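You operate a simulated robot arm through the tools that you are given. There is no shell and no other tool. Be economical: measure what you need, move in short steps, check, and stop when the job is done.

The job below is to be done with a simulated two-armed robot. You get a single attempt, and the scene is never put back.

Task
Press the coil on the grey plate to 93 mm and set it on the black mat.
Fine: wind the press back up and leave the grey plate slid out.
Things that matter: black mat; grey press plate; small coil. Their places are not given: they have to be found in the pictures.

It is judged by the outcome, as a careful person would: the job done as asked, and still so three seconds after it is handed in. It fails if anything else is knocked over, pushed out of place, dropped, spilled or broken.

Robot
Two 6-joint arms with two-finger parallel grippers on one trunk that stands fixed in place. Base frame: the origin is at the foot of the trunk, x ahead of it, y to its left, z up; the work surface is at about z = 0.82. Readings come in m, rad, newtons and seconds.
The left shoulder is at [0.06, 0.187, 1.197], the right one opposite. With the tool pointing down near the work surface each hand reaches from about 0.1 to 0.6 m from the base axis, measured 20 degrees to its own side. Payload 1.57 kg a hand.
The TCP of each hand is the grasp point between the finger pads, 0.03 m short of the fingertips. In the tool frame z runs along the fingers and y along their closing line. The gripper opens to 0.11 m. The fingers are 0.024 m wide and 0.012 m thick; the gripper's body (0.048 by 0.112 m) begins 0.078 m behind the TCP.
Orientation is that of the tool frame in the base frame, as a unit quaternion [x, y, z, w]. With the fingers straight down and closing along the base's y, the tool's x points along the base's -x, its y along +y and its z along -z.

Tools
- The arms move only by the tool play_rows. It takes "left_increments", "right_increments" or both (then of equal length, played together; a hand with none holds still); each is a list of rows, each an object (a shift or turn left out is 0, a gripper value left out holds the last) with "linear": the shift along the tool's x, y, z in m, a list of three; "turn": the turn, a rotation vector about the tool's x, y, z in rad, a list of three; "jaw": the opening, from 0 (shut) to 1 (fully open). In form: [{"linear": [x, y, z], "turn": [ax, ay, az], "jaw": jaw}, ...]. A call has 1 to 12 rows; each row shifts and turns the commanded pose from where the row before left it, along the tool's axes as they then stand. Each row takes 0.2 s and may step no farther than 0.05 m and 0.15 rad from the row before; otherwise, or with a gripper value out of range, the whole call is refused. Where a pose cannot be reached the arm comes as near as it can. A force on the tool above 90 N (or 10 N above the force at the start of the call, whichever is more), or a blocked arm, ends the call early, and 0.2 s more pass. The fingers move at their own pace (about 0.153 m/s each) and stop on an object; they squeeze with about 23 N. The grip force told is the motor's: it shows also when the fingers shut on nothing. Time passes only in rows, and 0.2 s behind the last, so rows that do not move let the fingers close. It gives the time, the measured TCP pose, the force on the tool (base axes), the opening and the grip force at its end, in the units of the frame above (readings bear some noise), with the torque about the TCP (base axes, N m) and any sound that the robot's microphone picked up, and new pictures: "show" is both (left out), scene, wrist or none (wrist: the cameras of the hands that moved).
- Cameras (640 x 400 px; columns grow to the right, rows downward): "scene" is now at [0.0219, -0.0058, 1.7432]; the picture's right is [-0.06, -1.00, 0.00], its down [-0.71, 0.05, -0.70] and it looks along [0.70, -0.04, -0.71] (base axes); focal length 360 px, centre (320, 200). "left" rides on the left gripper at [0.07, -0.016, -0.141] in its tool frame; the picture's right is [0.23, 0.97, 0.00], its down [-0.86, 0.20, -0.48] and it looks along [-0.47, 0.11, 0.88] (tool axes); focal length 222 px, centre (320, 200). "right" rides on the right gripper at [0.07, 0.016, -0.141] in its tool frame; the picture's right is [-0.23, 0.97, 0.00], its down [-0.86, -0.20, -0.48] and it looks along [-0.47, -0.11, 0.88] (tool axes); focal length 222 px, centre (320, 200).
- slide_trunk(by): slides the trunk up (or, below 0, down) by that many m; the arms and the scene camera ride with it, the base frame stays. It gives what a move gives, with no picture.
- aim_head(pan, tilt): turns the head with the scene camera to pan (to the left, within 1.501 rad either way) and tilt (down, from -0.506 to 1.204), counted from straight ahead of the robot. It gives what a move gives, and a new picture of the scene camera.
- probe_pixels(camera, pixels): for up to 12 pixels [column, row] of the newest picture of that camera ("zoom" is the newest enlarged one), the place [x, y, z] in the base frame of the surface seen there, good to about 0.002 m. It takes no simulated time.
- zoom(camera, box): a new picture of the part [left, top, right, bottom] of that camera's present view, enlarged. It takes no simulated time.
- finish_job(): hands the job in; it is judged then, once.

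Go step by step. Measure first, check grasps and placings, and put right what went wrong. The budget is 80 turns and 200 pictures, counting those below and the enlarged ones. Unless the task says otherwise, let go and move clear before handing in, and close with one line.

The tools are called after ">>>" as name(argument=value, ...) on one line, values as JSON. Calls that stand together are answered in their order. play_rows: Moves the arms, as the interface text tells. Its arguments: {"type":"object","properties":{"left_increments":{"type":"array"},"right_increments":{"type":"array"},"show":{"type":"string","enum":["both","scene","wrist","none"]}},"required":[]} The other tools are called the same way: slide_trunk (by) slides the trunk up or down; aim_head (pan, tilt) turns the head that bears the scene camera; probe_pixels (camera, pixels) gives the place of the surface under pixels of a picture; zoom (camera, box) takes an enlarged picture of a part of a camera's view; finish_job () hands the job in.

At the start:

```text
time: 0.0
left_eef_pos: [0.4264, 0.1955, 1.3099]
left_orientation: [0.001, 1.0, 0.0, 0.0]
left_contact_force: [-0.5, -0.6, 0.3]
left_wrist_torque: [0.02, 0.03, -0.02]
left_opening: 0.1099
left_grip_force: 0.3
right_eef_pos: [0.3746, -0.1568, 1.3345]
right_orientation: [0.0, 1.0, 0.0, 0.001]
right_contact_force: [0.2, 0.0, 0.1]
right_wrist_torque: [-0.02, 0.0, 0.0]
right_opening: 0.1102
right_grip_force: 0.1
trunk travel left (down, up): [-0.825, 0.165]
head pan, tilt: [-0.065, 0.791]
```

scene: 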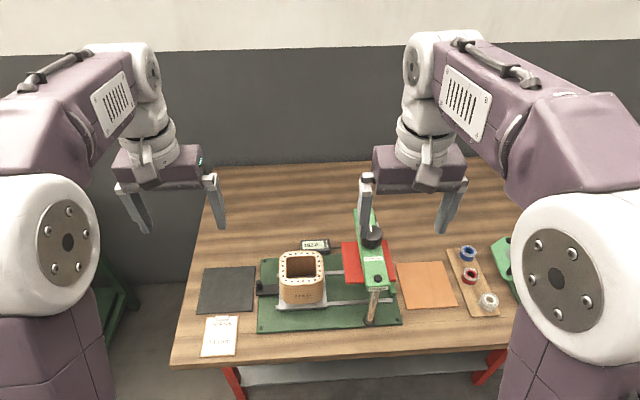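
right: 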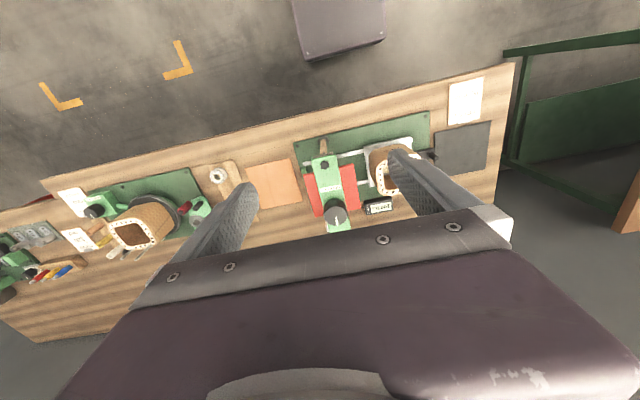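
left: 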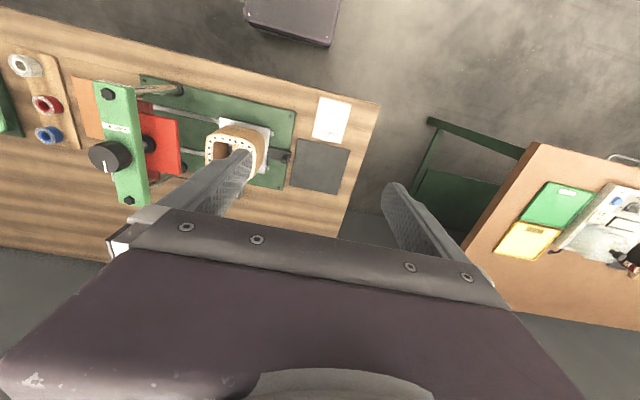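

The scene picture shows a green press at about (365,280), a coil on a light plate on rails at (303,280), a black mat at (227,290), a display at (315,245) and a paper card at (220,336). I'll zoom in on these to read them.

>>> zoom(camera="scene", box=[240, 210, 420, 340])

>>> zoom(camera="scene", box=[180, 250, 280, 370])

>>> zoom(camera="left", box=[60, 60, 380, 230])

```text
3.08 times, centred on (330, 275) of scene
```

zoom: 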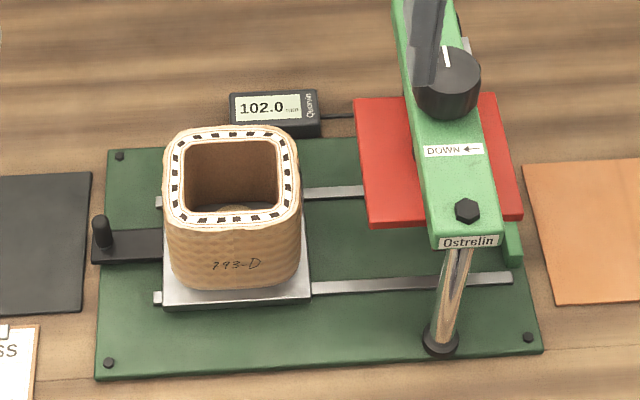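

```text
3.33 times, centred on (230, 310) of scene
```

zoom: 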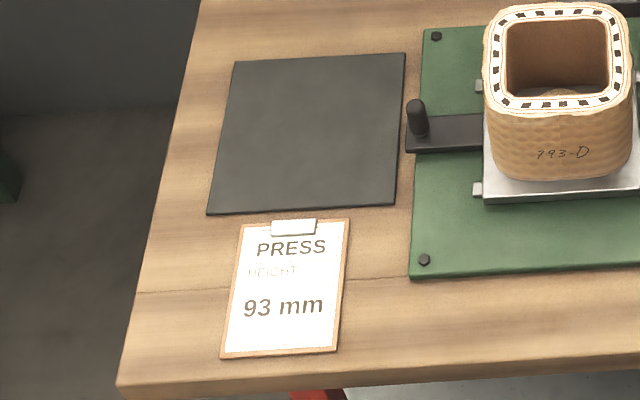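

```text
2.00 times, centred on (220, 145) of left
```

zoom: 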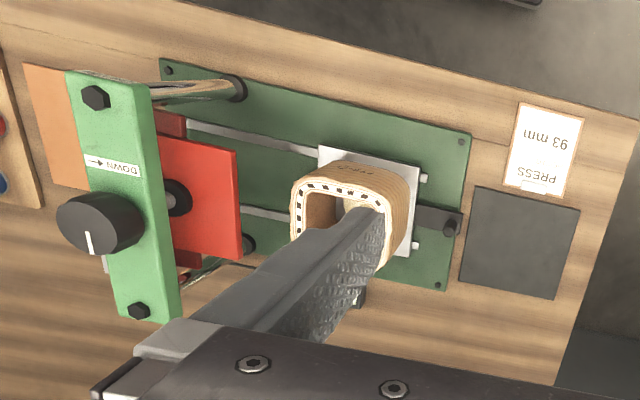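

The display reads 102.0, the card says 93 mm, and the arrow marks the DOWN direction on the knob. The right camera also shows a second station, so I'll look at that and measure the main points.

>>> probe_pixels(camera="scene", pixels=[[283, 254], [321, 255], [325, 277], [284, 280], [302, 300], [268, 288], [371, 232], [372, 243], [205, 268], [255, 267], [197, 312], [251, 312]])

>>> zoom(camera="right", box=[0, 80, 320, 280])

>>> zoom(camera="right", box=[280, 90, 520, 240])

>>> zoom(camera="scene", box=[335, 200, 405, 260])

```text
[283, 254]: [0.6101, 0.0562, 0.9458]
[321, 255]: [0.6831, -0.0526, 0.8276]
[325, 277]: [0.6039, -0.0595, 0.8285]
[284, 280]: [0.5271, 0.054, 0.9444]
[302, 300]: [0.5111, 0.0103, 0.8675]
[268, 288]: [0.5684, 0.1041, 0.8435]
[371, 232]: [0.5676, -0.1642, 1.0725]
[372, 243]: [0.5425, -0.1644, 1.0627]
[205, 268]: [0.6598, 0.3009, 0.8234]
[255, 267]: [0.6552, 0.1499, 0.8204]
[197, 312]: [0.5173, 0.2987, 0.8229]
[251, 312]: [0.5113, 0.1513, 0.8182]
```

```text
2.00 times, centred on (160, 180) of right
```

zoom: 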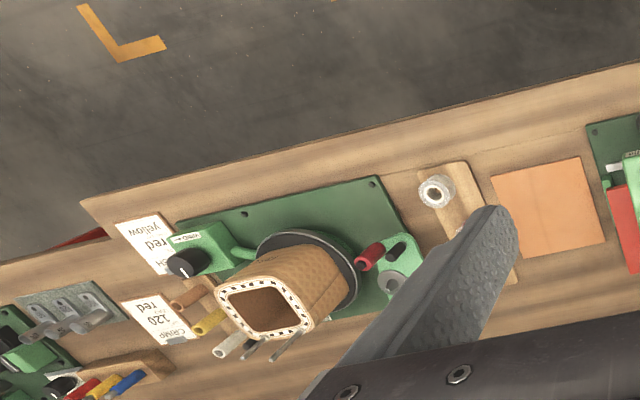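

```text
2.67 times, centred on (400, 165) of right
```

zoom: 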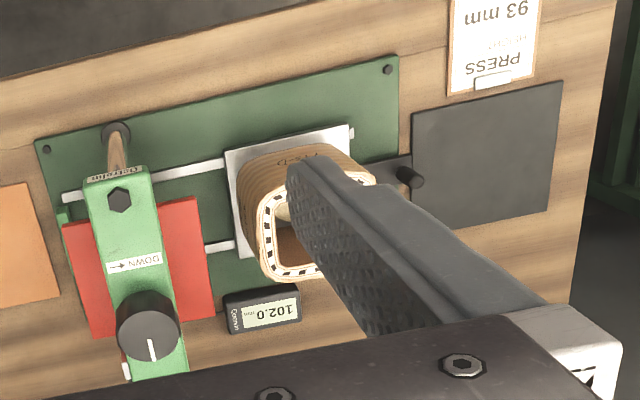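

```text
6.67 times, centred on (370, 230) of scene
```

zoom: 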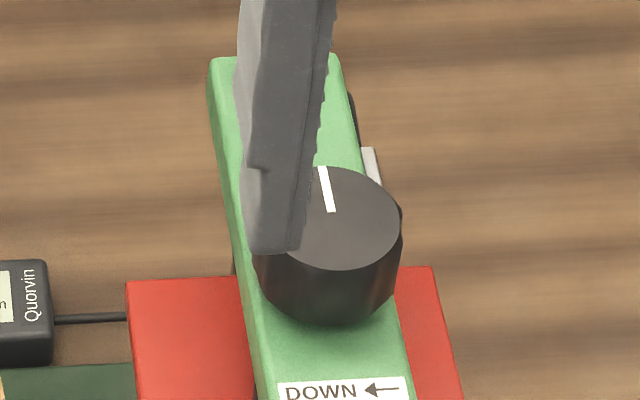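

The coil is about 100 mm tall (top z≈0.945) and the knob top is near [0.555,-0.164,1.07]. The right finger hides part of the knob at (365,210), so I'll shift that hand right and then measure.

>>> play_rows(right_increments=[{"linear": [0, -0.05, 0]}, {"linear": [0, -0.05, 0]}, {"linear": [0, -0.05, 0]}, {}], show="both")

>>> zoom(camera="scene", box=[325, 190, 425, 340])

>>> zoom(camera="scene", box=[250, 240, 340, 320])

```text
time: 1.0
left_eef_pos: [0.4259, 0.1948, 1.3104]
left_orientation: [-0.001, 1.0, 0.0, 0.0]
left_contact_force: [-0.6, 1.0, -0.1]
left_wrist_torque: [-0.02, -0.01, 0.01]
left_opening: 0.1098
left_grip_force: 0.1
right_eef_pos: [0.3761, -0.3082, 1.3336]
right_orientation: [0.0, 1.0, 0.0, -0.001]
right_contact_force: [0.5, 0.3, 0.6]
right_wrist_torque: [-0.03, 0.01, -0.03]
right_opening: 0.1102
right_grip_force: 0.1
trunk travel left (down, up): [-0.825, 0.165]
head pan, tilt: [-0.065, 0.791]
```

scene: 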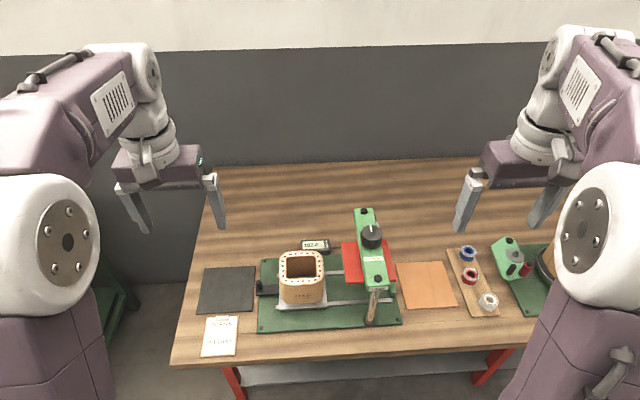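
right: 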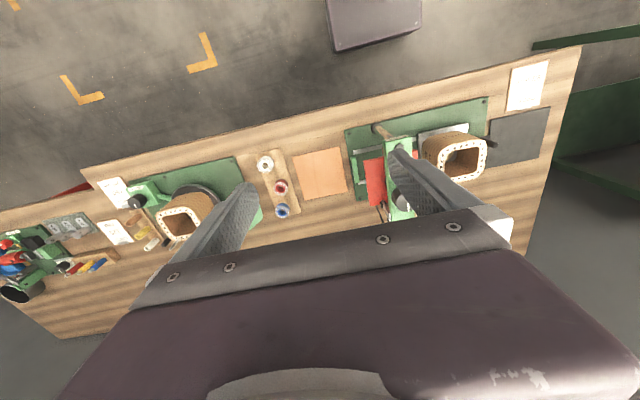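

```text
2.67 times, centred on (375, 265) of scene
```

zoom: 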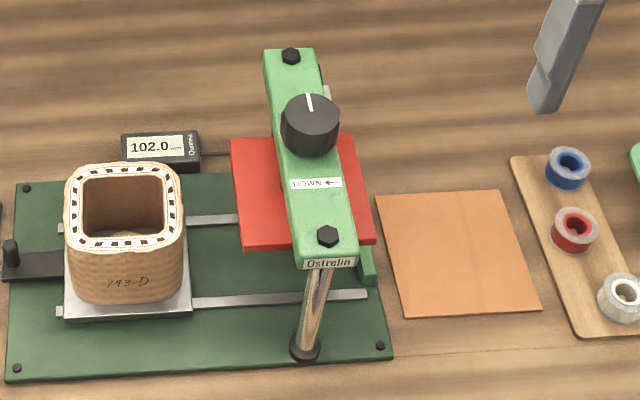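

```text
5.00 times, centred on (295, 280) of scene
```

zoom: 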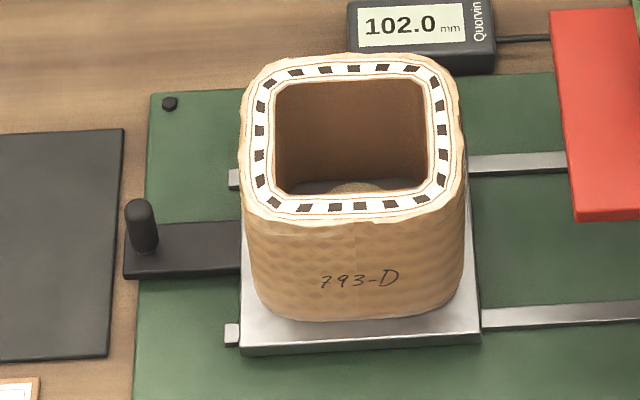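

There is a stub inside the coil, and the coil stands on the grey plate, which has a handle post at zoom pixel (140,215). I'll measure the coil edges, post and knob from the zooms.

>>> probe_pixels(camera="zoom", pixels=[[246, 150], [460, 150], [350, 218], [350, 60], [276, 140], [430, 140], [350, 190], [355, 86], [138, 205], [190, 255], [260, 335], [468, 325]])

>>> probe_pixels(camera="scene", pixels=[[371, 226], [371, 244], [362, 236], [381, 236], [363, 218], [372, 262], [345, 268], [392, 265], [345, 245], [365, 211], [378, 281], [372, 320]])

>>> zoom(camera="scene", box=[350, 205, 390, 255])

```text
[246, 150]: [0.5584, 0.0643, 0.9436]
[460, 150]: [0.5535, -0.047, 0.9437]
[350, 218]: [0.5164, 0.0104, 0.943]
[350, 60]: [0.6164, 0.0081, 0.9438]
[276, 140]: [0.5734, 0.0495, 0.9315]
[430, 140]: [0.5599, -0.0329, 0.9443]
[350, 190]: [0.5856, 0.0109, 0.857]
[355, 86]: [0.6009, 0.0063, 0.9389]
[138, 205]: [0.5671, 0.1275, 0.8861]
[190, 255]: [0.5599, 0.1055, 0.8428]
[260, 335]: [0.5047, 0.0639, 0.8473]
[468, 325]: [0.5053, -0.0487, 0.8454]
```

```text
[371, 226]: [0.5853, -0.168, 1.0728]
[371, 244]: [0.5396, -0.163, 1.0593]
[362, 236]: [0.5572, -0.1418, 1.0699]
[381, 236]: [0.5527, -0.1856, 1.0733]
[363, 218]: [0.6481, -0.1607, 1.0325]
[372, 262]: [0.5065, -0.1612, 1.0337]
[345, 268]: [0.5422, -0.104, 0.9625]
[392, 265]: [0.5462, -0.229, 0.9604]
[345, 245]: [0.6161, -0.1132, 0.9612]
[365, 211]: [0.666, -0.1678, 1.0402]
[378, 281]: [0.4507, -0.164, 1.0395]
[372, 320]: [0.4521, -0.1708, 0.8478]
```

```text
8.00 times, centred on (370, 230) of scene
```

zoom: 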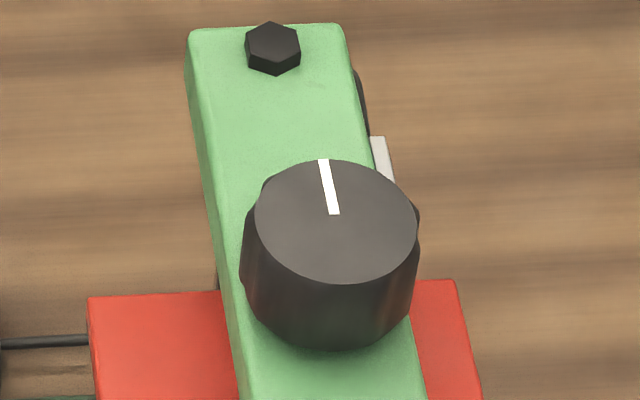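

The post is at [0.567,0.1275], with its top at z≈0.886. The knob centre is about [0.563,-0.164], z 1.035–1.073. The coil spans y −0.047..0.064 and its top is at z≈0.944. I'll turn the left hand 90° so it closes along x, which keeps it slim beside the red plate, and lower it.

>>> play_rows(left_increments=[{"linear": [0, 0, 0.03], "turn": [0, 0, 0.1428]}, {"linear": [0, 0, 0.03], "turn": [0, 0, 0.1428]}, {"linear": [0, 0, 0.03], "turn": [0, 0, 0.1428]}, {"linear": [0, 0, 0.03], "turn": [0, 0, 0.1428]}, {"linear": [0, 0, 0.03], "turn": [0, 0, 0.1428]}, {"linear": [0, 0, 0.03], "turn": [0, 0, 0.1428]}, {"linear": [0, 0, 0.03], "turn": [0, 0, 0.1428]}, {"linear": [0, 0, 0.03], "turn": [0, 0, 0.1428]}, {"linear": [0, 0, 0.03], "turn": [0, 0, 0.1428]}, {"linear": [0, 0, 0.03], "turn": [0, 0, 0.1428]}, {"linear": [0, 0, 0.0], "turn": [0, 0, 0.1428], "jaw": 0.5}, {}], show="both")

```text
time: 3.6
left_eef_pos: [0.4258, 0.1945, 1.0115]
left_orientation: [0.708, 0.706, 0.0, 0.001]
left_contact_force: [0.2, 0.5, -0.5]
left_wrist_torque: [-0.01, -0.01, 0.0]
left_opening: 0.055
left_grip_force: 0.2
right_eef_pos: [0.3768, -0.3071, 1.3337]
right_orientation: [-0.001, 1.0, 0.0, 0.0]
right_contact_force: [0.3, -0.3, 0.8]
right_wrist_torque: [0.03, 0.0, -0.03]
right_opening: 0.1099
right_grip_force: 0.0
trunk travel left (down, up): [-0.825, 0.165]
head pan, tilt: [-0.065, 0.791]
```

scene: 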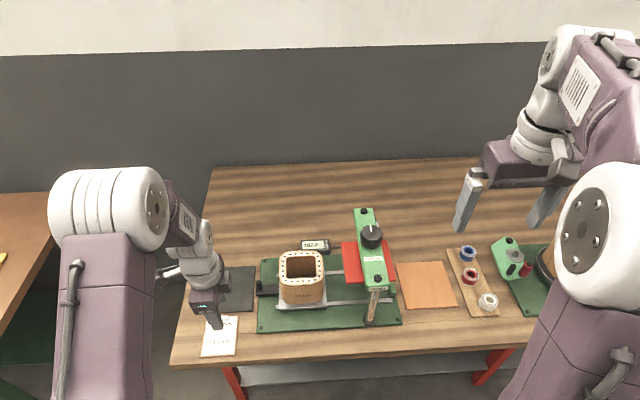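
left: 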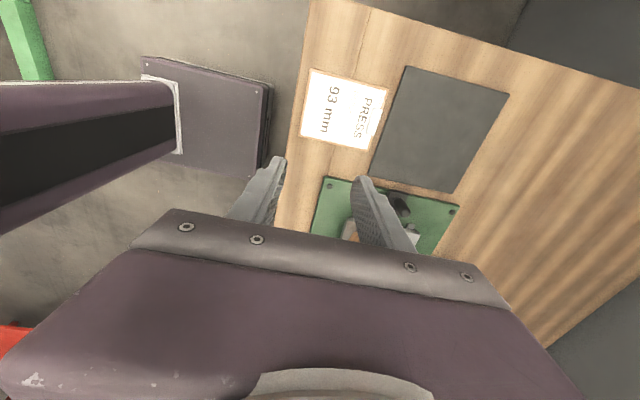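

The left hand is turned, with tool x = +y and tool y = +x. Next I'll move it above the post and part way down, then look.

>>> play_rows(left_increments=[{"linear": [-0.022, 0.047, 0]}, {"linear": [-0.022, 0.047, 0]}, {"linear": [-0.023, 0.047, 0]}, {"linear": [0, 0, 0.04]}, {"linear": [0, 0, 0.04]}, {}], show="both")

>>> zoom(camera="scene", box=[220, 210, 340, 320])

```text
refused: row 1 steps farther than a row can; nothing moved
```

```text
3.64 times, centred on (280, 265) of scene
```

zoom: 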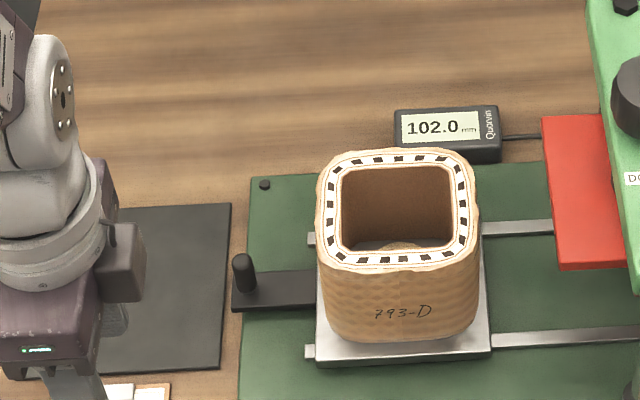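

The step was slightly too long, so I'll split it into four.

>>> play_rows(left_increments=[{"linear": [-0.017, 0.0353, 0]}, {"linear": [-0.017, 0.0353, 0]}, {"linear": [-0.017, 0.0353, 0]}, {"linear": [-0.016, 0.0353, 0]}, {"linear": [0, 0, 0.04]}, {"linear": [0, 0, 0.03]}, {}], show="both")

>>> zoom(camera="scene", box=[220, 210, 340, 320])

```text
time: 5.2
left_eef_pos: [0.5654, 0.1267, 0.9403]
left_orientation: [0.708, 0.707, 0.0, 0.0]
left_contact_force: [0.1, -0.4, -0.5]
left_wrist_torque: [-0.02, -0.02, 0.01]
left_opening: 0.0548
left_grip_force: 0.1
right_eef_pos: [0.3774, -0.3073, 1.3345]
right_orientation: [0.0, 1.0, -0.001, 0.0]
right_contact_force: [-0.6, -0.8, 0.2]
right_wrist_torque: [0.0, -0.01, 0.0]
right_opening: 0.1097
right_grip_force: 0.1
trunk travel left (down, up): [-0.825, 0.165]
head pan, tilt: [-0.065, 0.791]
```

scene: 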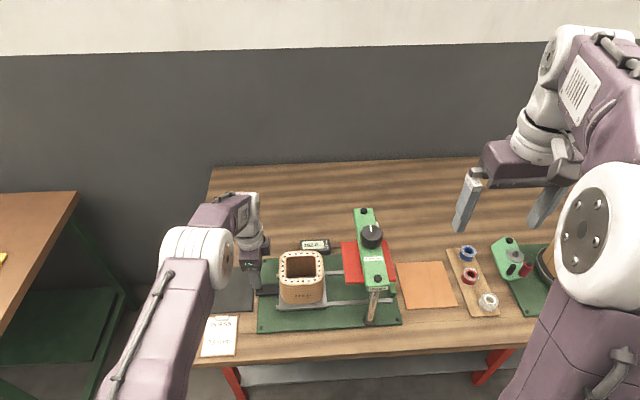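
left: 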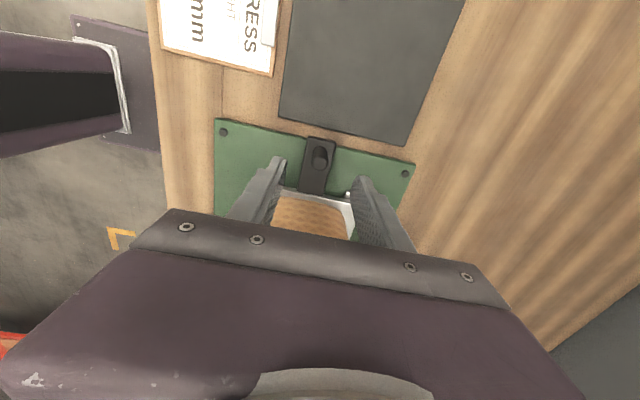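

```text
3.64 times, centred on (280, 265) of scene
```

zoom: 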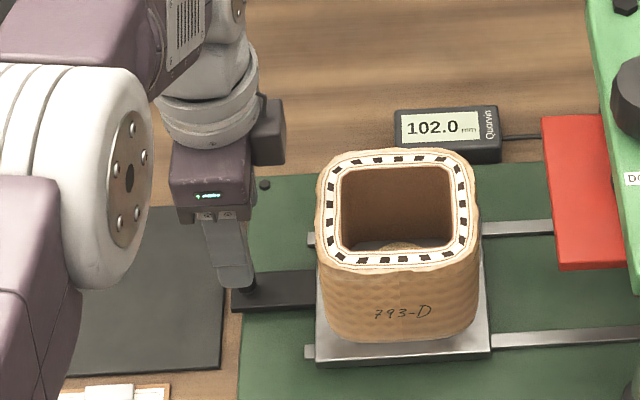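

The left camera shows the post at (320,155) between the fingers. I'll probe it for an exact position.

>>> probe_pixels(camera="left", pixels=[[320, 148], [320, 156], [314, 156], [326, 156], [318, 180], [270, 195], [352, 215]])

```text
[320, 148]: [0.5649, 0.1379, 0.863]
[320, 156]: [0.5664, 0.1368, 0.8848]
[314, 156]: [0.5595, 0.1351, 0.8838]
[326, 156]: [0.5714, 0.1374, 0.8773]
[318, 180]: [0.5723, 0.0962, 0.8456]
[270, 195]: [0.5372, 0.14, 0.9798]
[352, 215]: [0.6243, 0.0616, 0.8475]
```

The post centre is about [0.565,0.130]. I'll descend, close on it and check the grip.

>>> play_rows(left_increments=[{"linear": [0.004, 0, 0.03]}, {"linear": [0, 0, 0.029]}, {"jaw": 0.0}, {}, {}], show="wrist")

```text
time: 6.4
left_eef_pos: [0.5652, 0.1313, 0.8798]
left_orientation: [0.708, 0.706, -0.001, -0.002]
left_contact_force: [-11.3, -1.2, -11.2]
left_wrist_torque: [0.26, -0.84, -0.03]
left_opening: 0.0159
left_grip_force: 31.6
right_eef_pos: [0.3765, -0.3086, 1.3339]
right_orientation: [0.0, 1.0, 0.0, -0.001]
right_contact_force: [-0.3, -0.4, -0.1]
right_wrist_torque: [-0.03, -0.01, -0.05]
right_opening: 0.1101
right_grip_force: 0.1
trunk travel left (down, up): [-0.825, 0.165]
head pan, tilt: [-0.065, 0.791]
```

left: 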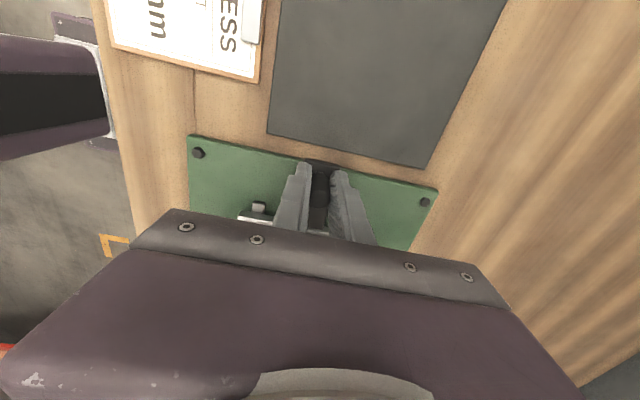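

The post is held (opening 16 mm). Now I'll slide the plate in along −y (tool −x) in small steps.

>>> play_rows(left_increments=[{"linear": [-0.01, 0, 0]}, {"linear": [-0.015, 0, 0]}, {"linear": [-0.015, 0, 0]}, {"linear": [-0.015, 0, 0]}, {}], show="scene")

```text
time: 7.6
left_eef_pos: [0.5648, 0.0769, 0.8802]
left_orientation: [0.707, 0.707, -0.001, 0.001]
left_contact_force: [12.5, 0.0, -25.7]
left_wrist_torque: [0.35, -0.57, 0.11]
left_opening: 0.0162
left_grip_force: 31.1
left hand out of reach, approached as far as the arm can: row 3, 4
right_eef_pos: [0.3833, -0.3083, 1.3314]
right_orientation: [0.0, 1.0, 0.0, -0.004]
right_contact_force: [-0.3, -0.1, -0.6]
right_wrist_torque: [0.01, 0.02, 0.01]
right_opening: 0.1098
right_grip_force: 0.0
trunk travel left (down, up): [-0.825, 0.165]
head pan, tilt: [-0.065, 0.791]
```

scene: 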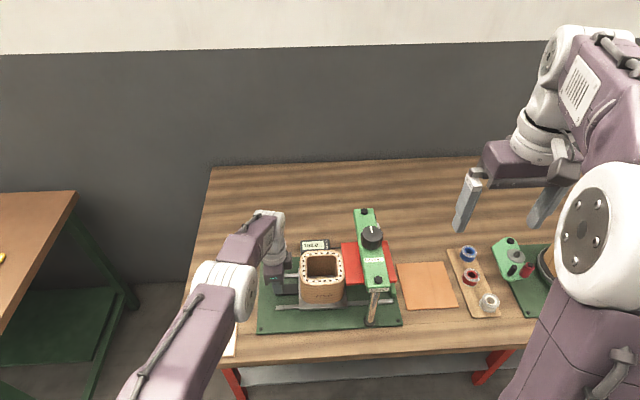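

The plate slides freely (post now at y≈0.077), but the left hand is at its straight-down reach limit. I'll let go, rise and turn back to closing along y. Then I'll push the post with closed fingers pitched forward.

>>> play_rows(left_increments=[{"jaw": 0.5}, {}, {"linear": [0, 0, -0.03]}, {"linear": [0, 0, -0.04]}, {"linear": [0.04, 0, -0.03]}, {"linear": [0.04, -0.02, 0]}, {}], show="none")

>>> play_rows(left_increments=[{"turn": [0, 0, -0.1428]}, {"turn": [0, 0, -0.1428]}, {"turn": [0, 0, -0.1428]}, {"turn": [0, 0, -0.1428]}, {"turn": [0, 0, -0.1428]}, {"turn": [0, 0, -0.1428]}, {"turn": [0, 0, -0.1428]}, {"turn": [0, 0, -0.1428]}, {"turn": [0, 0, -0.1428]}, {"turn": [0, 0, -0.1428]}, {"turn": [0, 0, -0.1428], "jaw": 0}, {}], show="scene")

```text
time: 9.2
left_eef_pos: [0.5412, 0.1568, 0.9835]
left_orientation: [0.707, 0.707, 0.0, 0.0]
left_contact_force: [-0.2, -0.2, 0.3]
left_wrist_torque: [0.03, -0.02, -0.02]
left_opening: 0.0552
left_grip_force: 0.1
right_eef_pos: [0.3766, -0.3096, 1.333]
right_orientation: [-0.001, 1.0, 0.0, 0.0]
right_contact_force: [0.0, -0.6, 0.2]
right_wrist_torque: [-0.01, 0.01, 0.01]
right_opening: 0.1101
right_grip_force: 0.1
trunk travel left (down, up): [-0.825, 0.165]
head pan, tilt: [-0.065, 0.791]
```

```text
time: 11.8
left_eef_pos: [0.5419, 0.1574, 0.9835]
left_orientation: [-0.001, 1.0, -0.001, 0.0]
left_contact_force: [0.1, -0.3, 0.8]
left_wrist_torque: [0.0, 0.0, -0.04]
left_opening: 0.0
left_grip_force: 21.2
right_eef_pos: [0.3768, -0.3075, 1.3343]
right_orientation: [0.0, 1.0, 0.001, 0.0]
right_contact_force: [0.4, 0.9, -0.2]
right_wrist_torque: [0.0, -0.01, -0.04]
right_opening: 0.1101
right_grip_force: 0.0
trunk travel left (down, up): [-0.825, 0.165]
head pan, tilt: [-0.065, 0.791]
```

scene: 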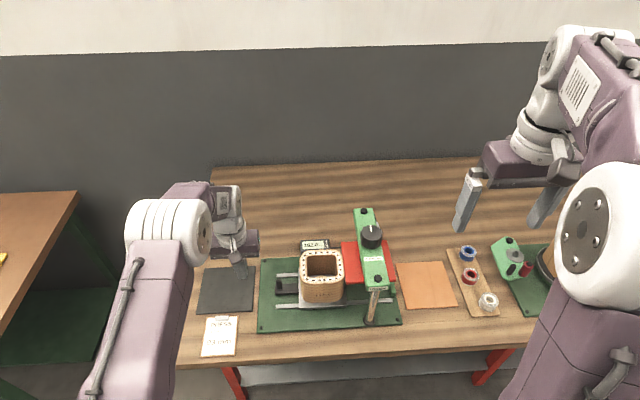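

The fingers are shut and clear. I'll pitch them forward 0.42 rad and lower them to the +y side of the post.

>>> play_rows(left_increments=[{"turn": [0, -0.14, 0]}, {"turn": [0, -0.14, 0]}, {"turn": [0, -0.14, 0]}, {"linear": [0, -0.043, 0]}, {"linear": [0.0086, 0, 0.034]}, {"linear": [0.0086, 0, 0.034]}, {"linear": [0.0086, 0, 0.034]}, {}], show="both")

>>> zoom(camera="scene", box=[230, 210, 400, 330])

```text
time: 13.6
left_eef_pos: [0.5619, 0.1253, 0.8811]
left_orientation: [0.0, 0.978, 0.0, 0.208]
left_contact_force: [0.0, 0.7, -0.3]
left_wrist_torque: [0.0, -0.03, 0.0]
left_opening: 0.0002
left_grip_force: 21.5
left hand out of reach, approached as far as the arm can: row 3, 4
right_eef_pos: [0.3766, -0.3068, 1.3336]
right_orientation: [0.0, 1.0, -0.001, 0.0]
right_contact_force: [-0.5, -0.4, -0.5]
right_wrist_torque: [0.02, 0.02, -0.03]
right_opening: 0.1098
right_grip_force: 0.1
trunk travel left (down, up): [-0.825, 0.165]
head pan, tilt: [-0.065, 0.791]
```

scene: 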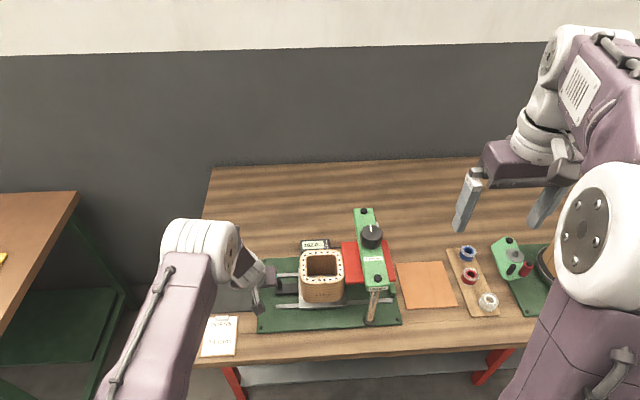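
left: 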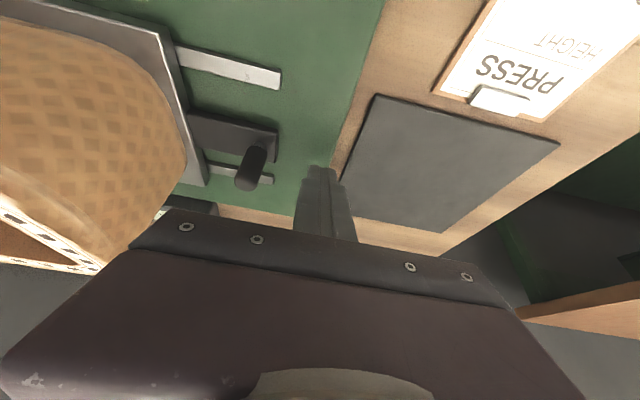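

```text
3.33 times, centred on (315, 270) of scene
```

zoom: 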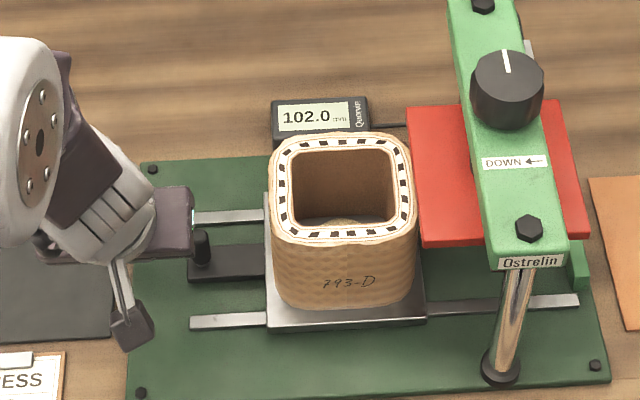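

The hand is at [0.562,0.125,0.881], but the scene picture makes the fingertips look nearer the robot than I expect. I'll probe to check.

>>> probe_pixels(camera="scene", pixels=[[258, 307], [253, 292], [279, 274], [270, 275]])

>>> probe_pixels(camera="left", pixels=[[322, 172], [322, 215], [250, 160], [262, 160], [248, 182]])

```text
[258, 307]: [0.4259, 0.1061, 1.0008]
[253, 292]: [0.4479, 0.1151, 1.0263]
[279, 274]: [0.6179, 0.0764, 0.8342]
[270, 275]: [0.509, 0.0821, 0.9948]
```

```text
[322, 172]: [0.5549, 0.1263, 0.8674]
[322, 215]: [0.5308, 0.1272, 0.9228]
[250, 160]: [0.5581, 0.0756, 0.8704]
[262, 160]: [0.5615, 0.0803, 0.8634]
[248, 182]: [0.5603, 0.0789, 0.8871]
```

It was only the camera bracket; the fingertips sit right beside the post with a gap of about 28 mm. I'll push along −y.

>>> play_rows(left_increments=[{"linear": [0, -0.02, 0]}, {"linear": [0, -0.015, 0]}, {"linear": [0, -0.015, 0]}, {"linear": [0, -0.015, 0]}, {"linear": [0, -0.015, 0]}, {"linear": [0, -0.015, 0]}, {"linear": [0, -0.015, 0]}, {}], show="both")

>>> zoom(camera="scene", box=[260, 200, 420, 330])

```text
time: 15.4
left_eef_pos: [0.5619, 0.014, 0.882]
left_orientation: [-0.001, 0.978, 0.0, 0.207]
left_contact_force: [0.8, 0.5, -0.3]
left_wrist_torque: [0.0, 0.01, -0.02]
left_opening: 0.0
left_grip_force: 21.2
right_eef_pos: [0.3779, -0.3071, 1.3333]
right_orientation: [-0.001, 1.0, 0.0, 0.0]
right_contact_force: [0.5, 0.5, -0.1]
right_wrist_torque: [0.0, 0.02, 0.02]
right_opening: 0.1099
right_grip_force: 0.2
trunk travel left (down, up): [-0.825, 0.165]
head pan, tilt: [-0.065, 0.791]
```

scene: 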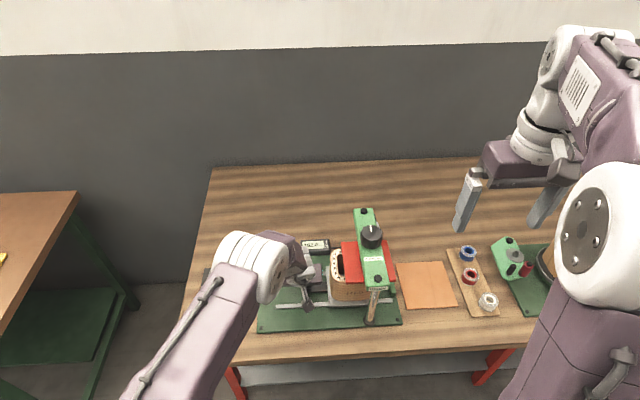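
left: 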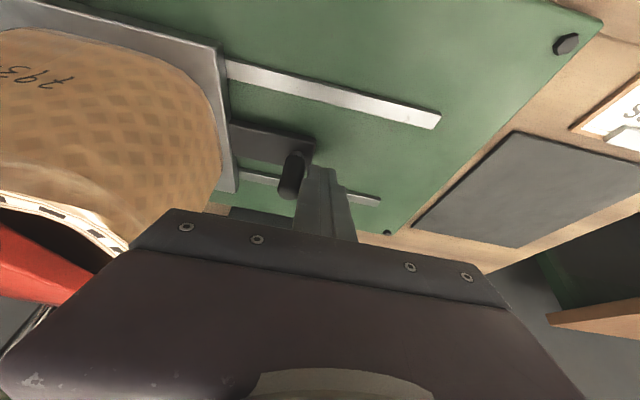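

```text
3.08 times, centred on (340, 265) of scene
```

zoom: 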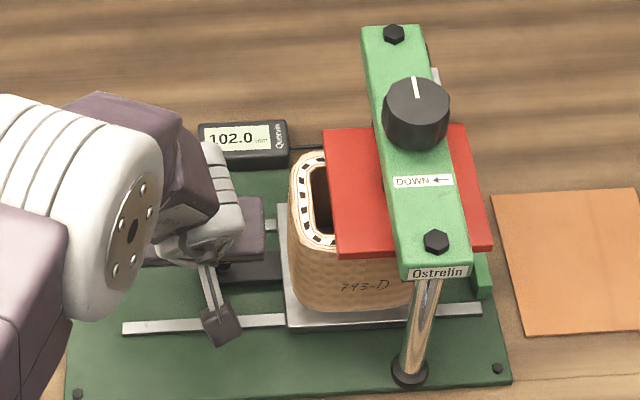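

The coil passes cleanly under the red plate and no force shows yet. I'll push on in finer steps until it reaches the stop.

>>> play_rows(left_increments=[{"linear": [0, -0.01, 0]}, {"linear": [0, -0.01, 0]}, {"linear": [0, -0.01, 0]}, {"linear": [0, -0.007, 0]}, {}], show="both")

>>> zoom(camera="scene", box=[260, 200, 420, 330])

```text
time: 16.6
left_eef_pos: [0.5636, -0.0226, 0.8823]
left_orientation: [0.001, 0.978, -0.001, 0.208]
left_contact_force: [0.2, -0.3, -0.4]
left_wrist_torque: [-0.01, -0.03, -0.02]
left_opening: 0.0
left_grip_force: 21.1
right_eef_pos: [0.3764, -0.3071, 1.3345]
right_orientation: [0.0, 1.0, 0.001, 0.0]
right_contact_force: [-0.4, 0.2, 0.3]
right_wrist_torque: [0.03, 0.01, 0.01]
right_opening: 0.1099
right_grip_force: 0.0
trunk travel left (down, up): [-0.825, 0.165]
head pan, tilt: [-0.065, 0.791]
```

scene: 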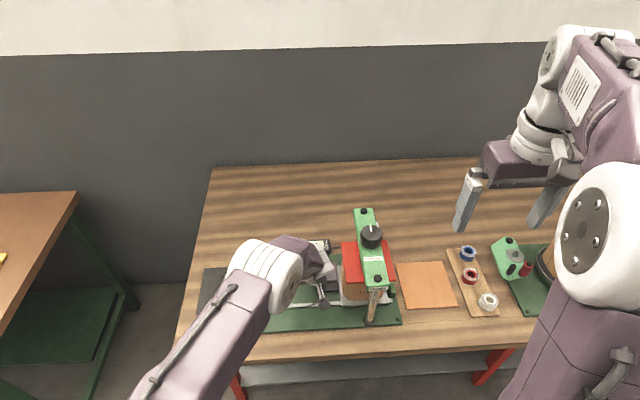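
left: 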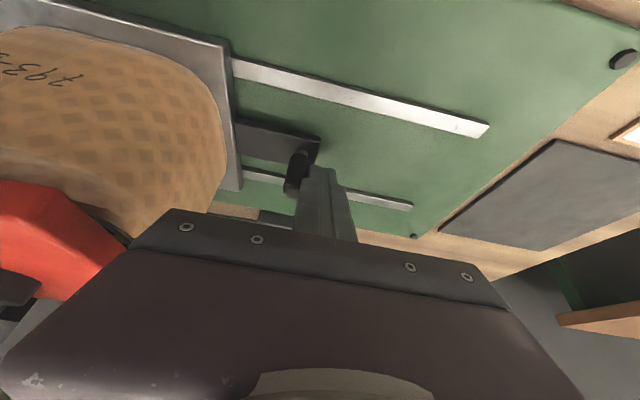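

```text
3.08 times, centred on (340, 265) of scene
```

zoom: 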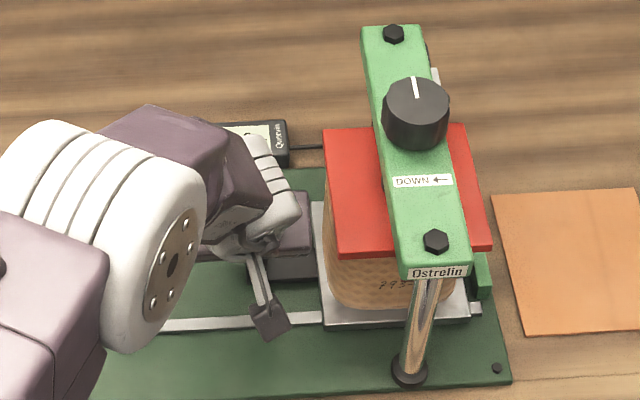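

The coil is nearly centred, with the plate's right edge close to the green stop block at zoom (482,275). I'll push the last bit gently.

>>> play_rows(left_increments=[{"linear": [0, -0.004, 0]}, {"linear": [0, -0.004, 0]}, {"linear": [0, -0.004, 0]}, {}], show="none")

>>> zoom(camera="scene", box=[330, 230, 410, 310])

```text
time: 17.6
left_eef_pos: [0.5623, -0.0287, 0.8821]
left_orientation: [-0.002, 0.978, 0.0, 0.207]
left_contact_force: [2.5, 25.3, 7.0]
left_wrist_torque: [0.28, -0.03, 0.04]
left_opening: 0.0002
left_grip_force: 21.2
right_eef_pos: [0.3753, -0.302, 1.3348]
right_orientation: [0.0, 1.0, -0.002, 0.0]
right_contact_force: [-0.2, 0.2, -0.4]
right_wrist_torque: [0.01, 0.0, 0.01]
right_opening: 0.1099
right_grip_force: 0.0
trunk travel left (down, up): [-0.825, 0.165]
head pan, tilt: [-0.065, 0.791]
```

```text
5.00 times, centred on (370, 270) of scene
```

zoom: 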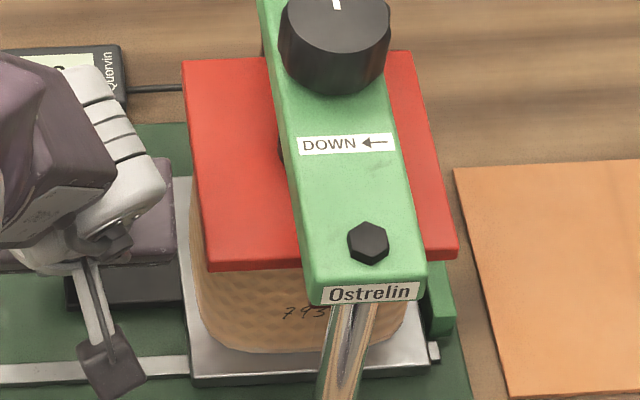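

The plate is against its stop (25 N). I'll back the left hand off and away, and bring the right hand over the knob.

>>> play_rows(left_increments=[{"linear": [0, 0.03, 0]}, {"linear": [0, 0.045, 0]}, {"linear": [0, 0.045, 0]}, {"linear": [-0.0204, 0, -0.0456]}, {"linear": [-0.0204, 0, -0.0456]}, {"linear": [0.045, 0.02, 0]}, {"linear": [0.045, 0.02, 0]}, {"linear": [0.03, 0.03, 0]}, {}], right_increments=[{"linear": [0, 0, 0]}, {"linear": [0, 0, 0]}, {"linear": [-0.038, 0.0286, 0]}, {"linear": [-0.038, 0.0286, 0]}, {"linear": [-0.038, 0.0286, 0]}, {"linear": [-0.038, 0.0286, 0.0]}, {"linear": [-0.038, 0.0286, 0], "jaw": 0.64}, {"linear": [0, 0, 0.045]}, {"linear": [0, 0, 0.045]}], show="both")

```text
time: 19.6
left_eef_pos: [0.4706, 0.1524, 0.9394]
left_orientation: [0.0, 0.978, 0.001, 0.209]
left_contact_force: [-0.3, -0.4, -0.2]
left_wrist_torque: [0.01, 0.0, 0.03]
left_opening: 0.0
left_grip_force: 21.6
left hand out of reach, approached as far as the arm can: row 6
right_eef_pos: [0.5323, -0.1699, 1.2301]
right_orientation: [0.0, 1.0, 0.0, -0.001]
right_contact_force: [-0.3, 0.0, -0.2]
right_wrist_torque: [0.01, 0.03, -0.02]
right_opening: 0.0705
right_grip_force: 0.1
right hand out of reach, approached as far as the arm can: row 6, 7
trunk travel left (down, up): [-0.825, 0.165]
head pan, tilt: [-0.065, 0.791]
```

scene: 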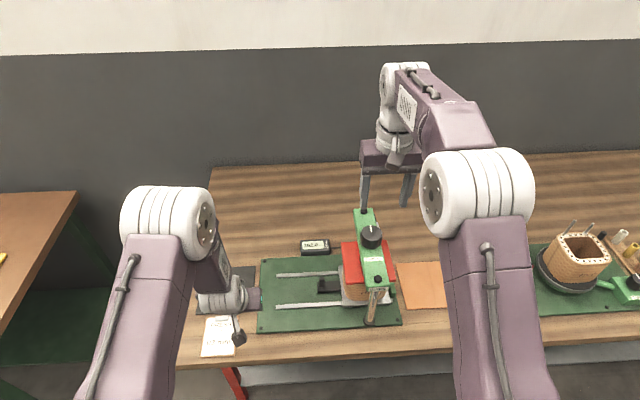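
right: 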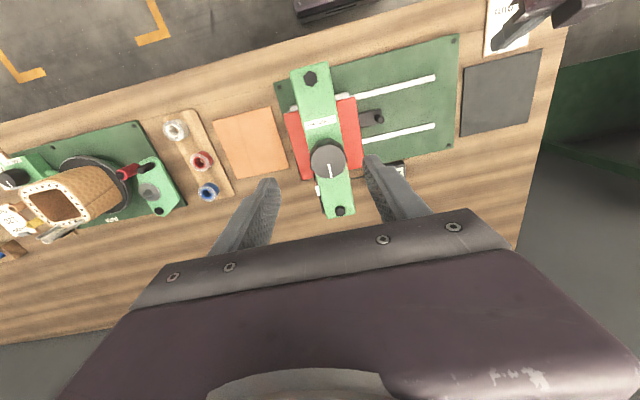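
left: 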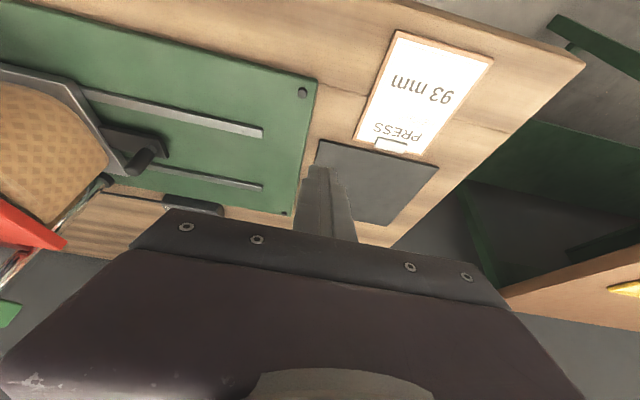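

The right hand stopped at x=0.532 (reach at that height), with the knob visible at (325,158). I'll lower it a little and then go forward.

>>> play_rows(right_increments=[{"linear": [0, 0, 0.045]}, {"linear": [0, 0.006, 0.045]}, {"linear": [-0.017, 0, 0.0]}, {"linear": [-0.017, 0, 0.0]}, {}], show="wrist")

```text
time: 20.8
left_eef_pos: [0.4689, 0.1522, 0.9399]
left_orientation: [-0.001, 0.978, 0.0, 0.209]
left_contact_force: [-0.8, 0.5, -0.3]
left_wrist_torque: [0.0, 0.02, 0.01]
left_opening: 0.0001
left_grip_force: 20.9
right_eef_pos: [0.5668, -0.1646, 1.1401]
right_orientation: [-0.001, 1.0, 0.0, 0.0]
right_contact_force: [0.1, -0.4, 0.2]
right_wrist_torque: [-0.03, -0.01, -0.02]
right_opening: 0.0703
right_grip_force: 0.0
trunk travel left (down, up): [-0.825, 0.165]
head pan, tilt: [-0.065, 0.791]
```

right: 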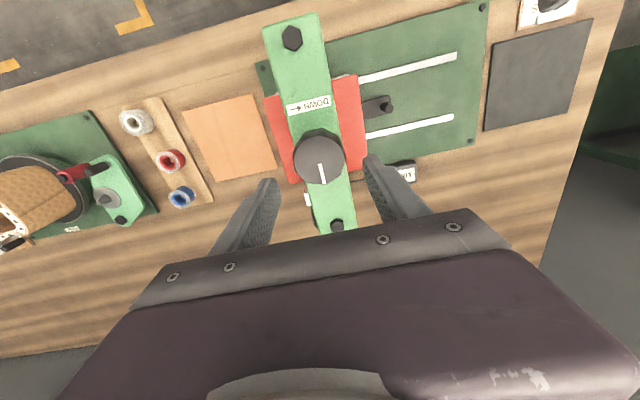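

The hand is above the knob. I'll probe the knob's rim from the wrist view to centre it.

>>> probe_pixels(camera="right", pixels=[[320, 160], [298, 160], [340, 158], [320, 140], [320, 182], [336, 222], [310, 115]])

```text
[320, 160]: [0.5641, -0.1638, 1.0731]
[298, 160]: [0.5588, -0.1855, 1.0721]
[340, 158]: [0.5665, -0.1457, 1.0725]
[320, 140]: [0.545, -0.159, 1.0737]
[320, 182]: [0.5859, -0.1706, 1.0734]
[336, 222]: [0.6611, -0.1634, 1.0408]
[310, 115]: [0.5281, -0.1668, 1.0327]
```

The knob centre is about [0.565,−0.164] with its top at 1.073. I'll pre-rotate the right hand counter-clockwise 1.2 rad for range.

>>> play_rows(right_increments=[{"turn": [0, 0, -0.15]}, {"turn": [0, 0, -0.15]}, {"turn": [0, 0, -0.15]}, {"turn": [0, 0, -0.15]}, {"turn": [0, 0, -0.15]}, {"turn": [0, 0, -0.15]}, {"turn": [0, 0, -0.15]}, {"turn": [0, 0, -0.15]}, {}], show="both")

```text
time: 22.8
left_eef_pos: [0.469, 0.1515, 0.9397]
left_orientation: [0.0, 0.978, -0.001, 0.21]
left_contact_force: [-0.2, -0.1, 0.1]
left_wrist_torque: [-0.02, -0.02, 0.02]
left_opening: 0.0
left_grip_force: 21.0
right_eef_pos: [0.5661, -0.1633, 1.1407]
right_orientation: [-0.565, 0.825, 0.0, 0.0]
right_contact_force: [-0.3, -0.5, -0.5]
right_wrist_torque: [0.01, -0.01, 0.0]
right_opening: 0.0701
right_grip_force: 0.0
trunk travel left (down, up): [-0.825, 0.165]
head pan, tilt: [-0.065, 0.791]
```

scene: 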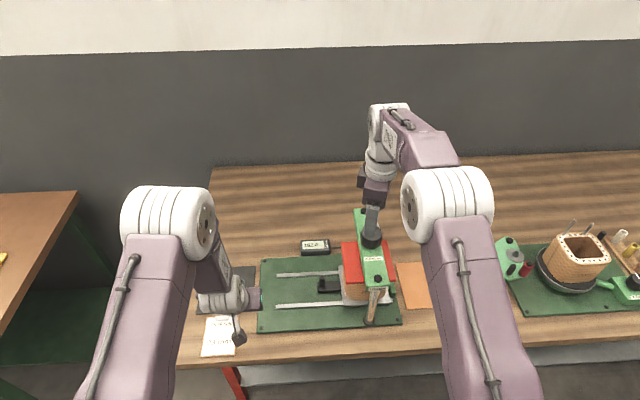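
right: 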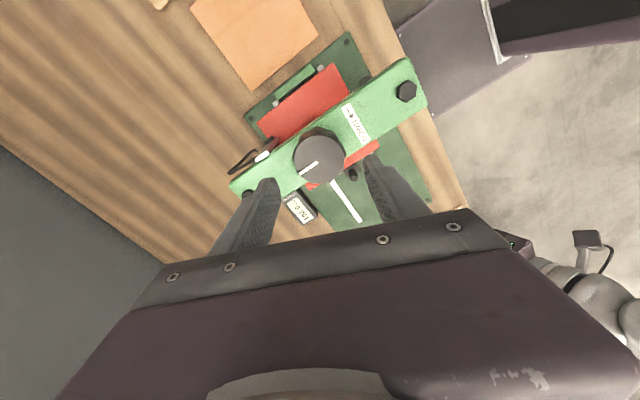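

The knob is centred between the fingers. I'll descend so the tips stay just above the beam (TCP z≈1.07), close and check.

>>> play_rows(right_increments=[{"linear": [0, 0, 0.035]}, {"linear": [0, 0, 0.034]}, {"jaw": 0}, {}, {}], show="wrist")

>>> zoom(camera="scene", box=[290, 190, 400, 310])

```text
time: 24.0
left_eef_pos: [0.4684, 0.1525, 0.9396]
left_orientation: [0.0, 0.978, 0.001, 0.208]
left_contact_force: [0.4, 0.4, -0.8]
left_wrist_torque: [0.0, -0.03, 0.02]
left_opening: 0.0
left_grip_force: 21.7
right_eef_pos: [0.5658, -0.164, 1.0718]
right_orientation: [-0.565, 0.825, -0.001, 0.0]
right_contact_force: [1.5, -1.8, 1.4]
right_wrist_torque: [-0.31, -0.15, -0.24]
right_opening: 0.0514
right_grip_force: 45.1
trunk travel left (down, up): [-0.825, 0.165]
head pan, tilt: [-0.065, 0.791]
```

right: 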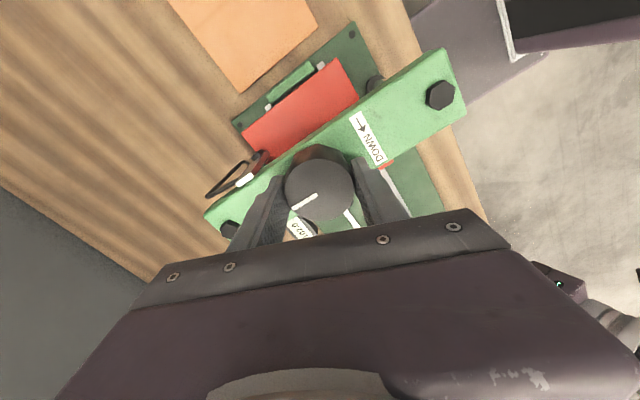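

```text
3.33 times, centred on (345, 250) of scene
```

zoom: 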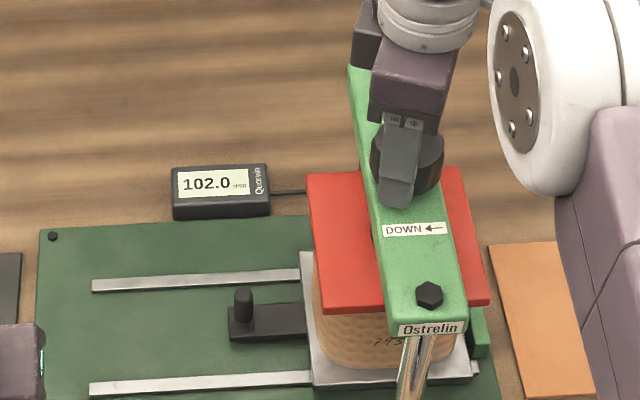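

The knob is gripped at 51 mm opening and the display is readable at 102.0. I'll turn it clockwise a first 0.6 rad and read the display.

>>> play_rows(right_increments=[{"turn": [0, 0, 0.12]}, {"turn": [0, 0, 0.12]}, {"turn": [0, 0, 0.12]}, {"turn": [0, 0, 0.12]}, {"turn": [0, 0, 0.12]}, {}], show="none")

>>> zoom(camera="scene", box=[290, 190, 400, 310])

```text
time: 25.4
left_eef_pos: [0.4689, 0.1519, 0.9395]
left_orientation: [0.001, 0.978, -0.001, 0.208]
left_contact_force: [-0.3, -0.1, 0.3]
left_wrist_torque: [0.0, -0.02, -0.03]
left_opening: 0.0
left_grip_force: 21.2
right_eef_pos: [0.5655, -0.1644, 1.072]
right_orientation: [-0.293, 0.956, 0.0, -0.001]
right_contact_force: [7.8, -2.4, 8.9]
right_wrist_torque: [-0.14, 0.53, -0.02]
right_opening: 0.0515
right_grip_force: 45.2
trunk travel left (down, up): [-0.825, 0.165]
head pan, tilt: [-0.065, 0.791]
```

```text
3.33 times, centred on (345, 250) of scene
```

zoom: 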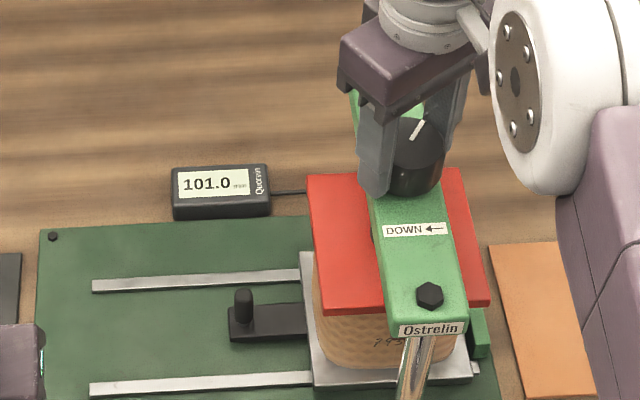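

The display went from 102.0 to 101.0 for 0.6 rad. I'll continue another 1.8 rad.

>>> play_rows(right_increments=[{"turn": [0, 0, 0.15]}, {"turn": [0, 0, 0.15]}, {"turn": [0, 0, 0.15]}, {"turn": [0, 0, 0.15]}, {"turn": [0, 0, 0.15]}, {"turn": [0, 0, 0.15]}, {"turn": [0, 0, 0.15]}, {"turn": [0, 0, 0.15]}, {"turn": [0, 0, 0.15]}, {"turn": [0, 0, 0.15]}, {"turn": [0, 0, 0.15]}, {"turn": [0, 0, 0.15]}], show="none")

>>> zoom(camera="scene", box=[290, 190, 400, 310])

```text
time: 28.0
left_eef_pos: [0.4678, 0.1498, 0.9403]
left_orientation: [0.001, 0.978, 0.001, 0.209]
left_contact_force: [0.3, 0.5, 0.9]
left_wrist_torque: [0.02, 0.02, -0.01]
left_opening: 0.0
left_grip_force: 22.1
right_eef_pos: [0.5657, -0.1663, 1.0714]
right_orientation: [0.565, 0.825, 0.0, -0.001]
right_contact_force: [9.4, -13.9, 14.8]
right_wrist_torque: [-0.47, -0.75, 0.02]
right_opening: 0.0513
right_grip_force: 44.8
trunk travel left (down, up): [-0.825, 0.165]
head pan, tilt: [-0.065, 0.791]
```

```text
3.33 times, centred on (345, 250) of scene
```

zoom: 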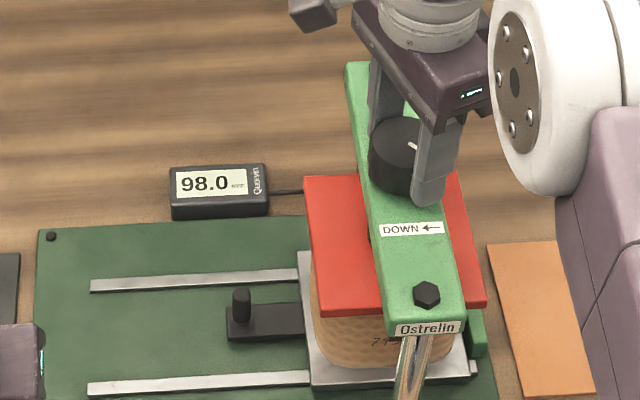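

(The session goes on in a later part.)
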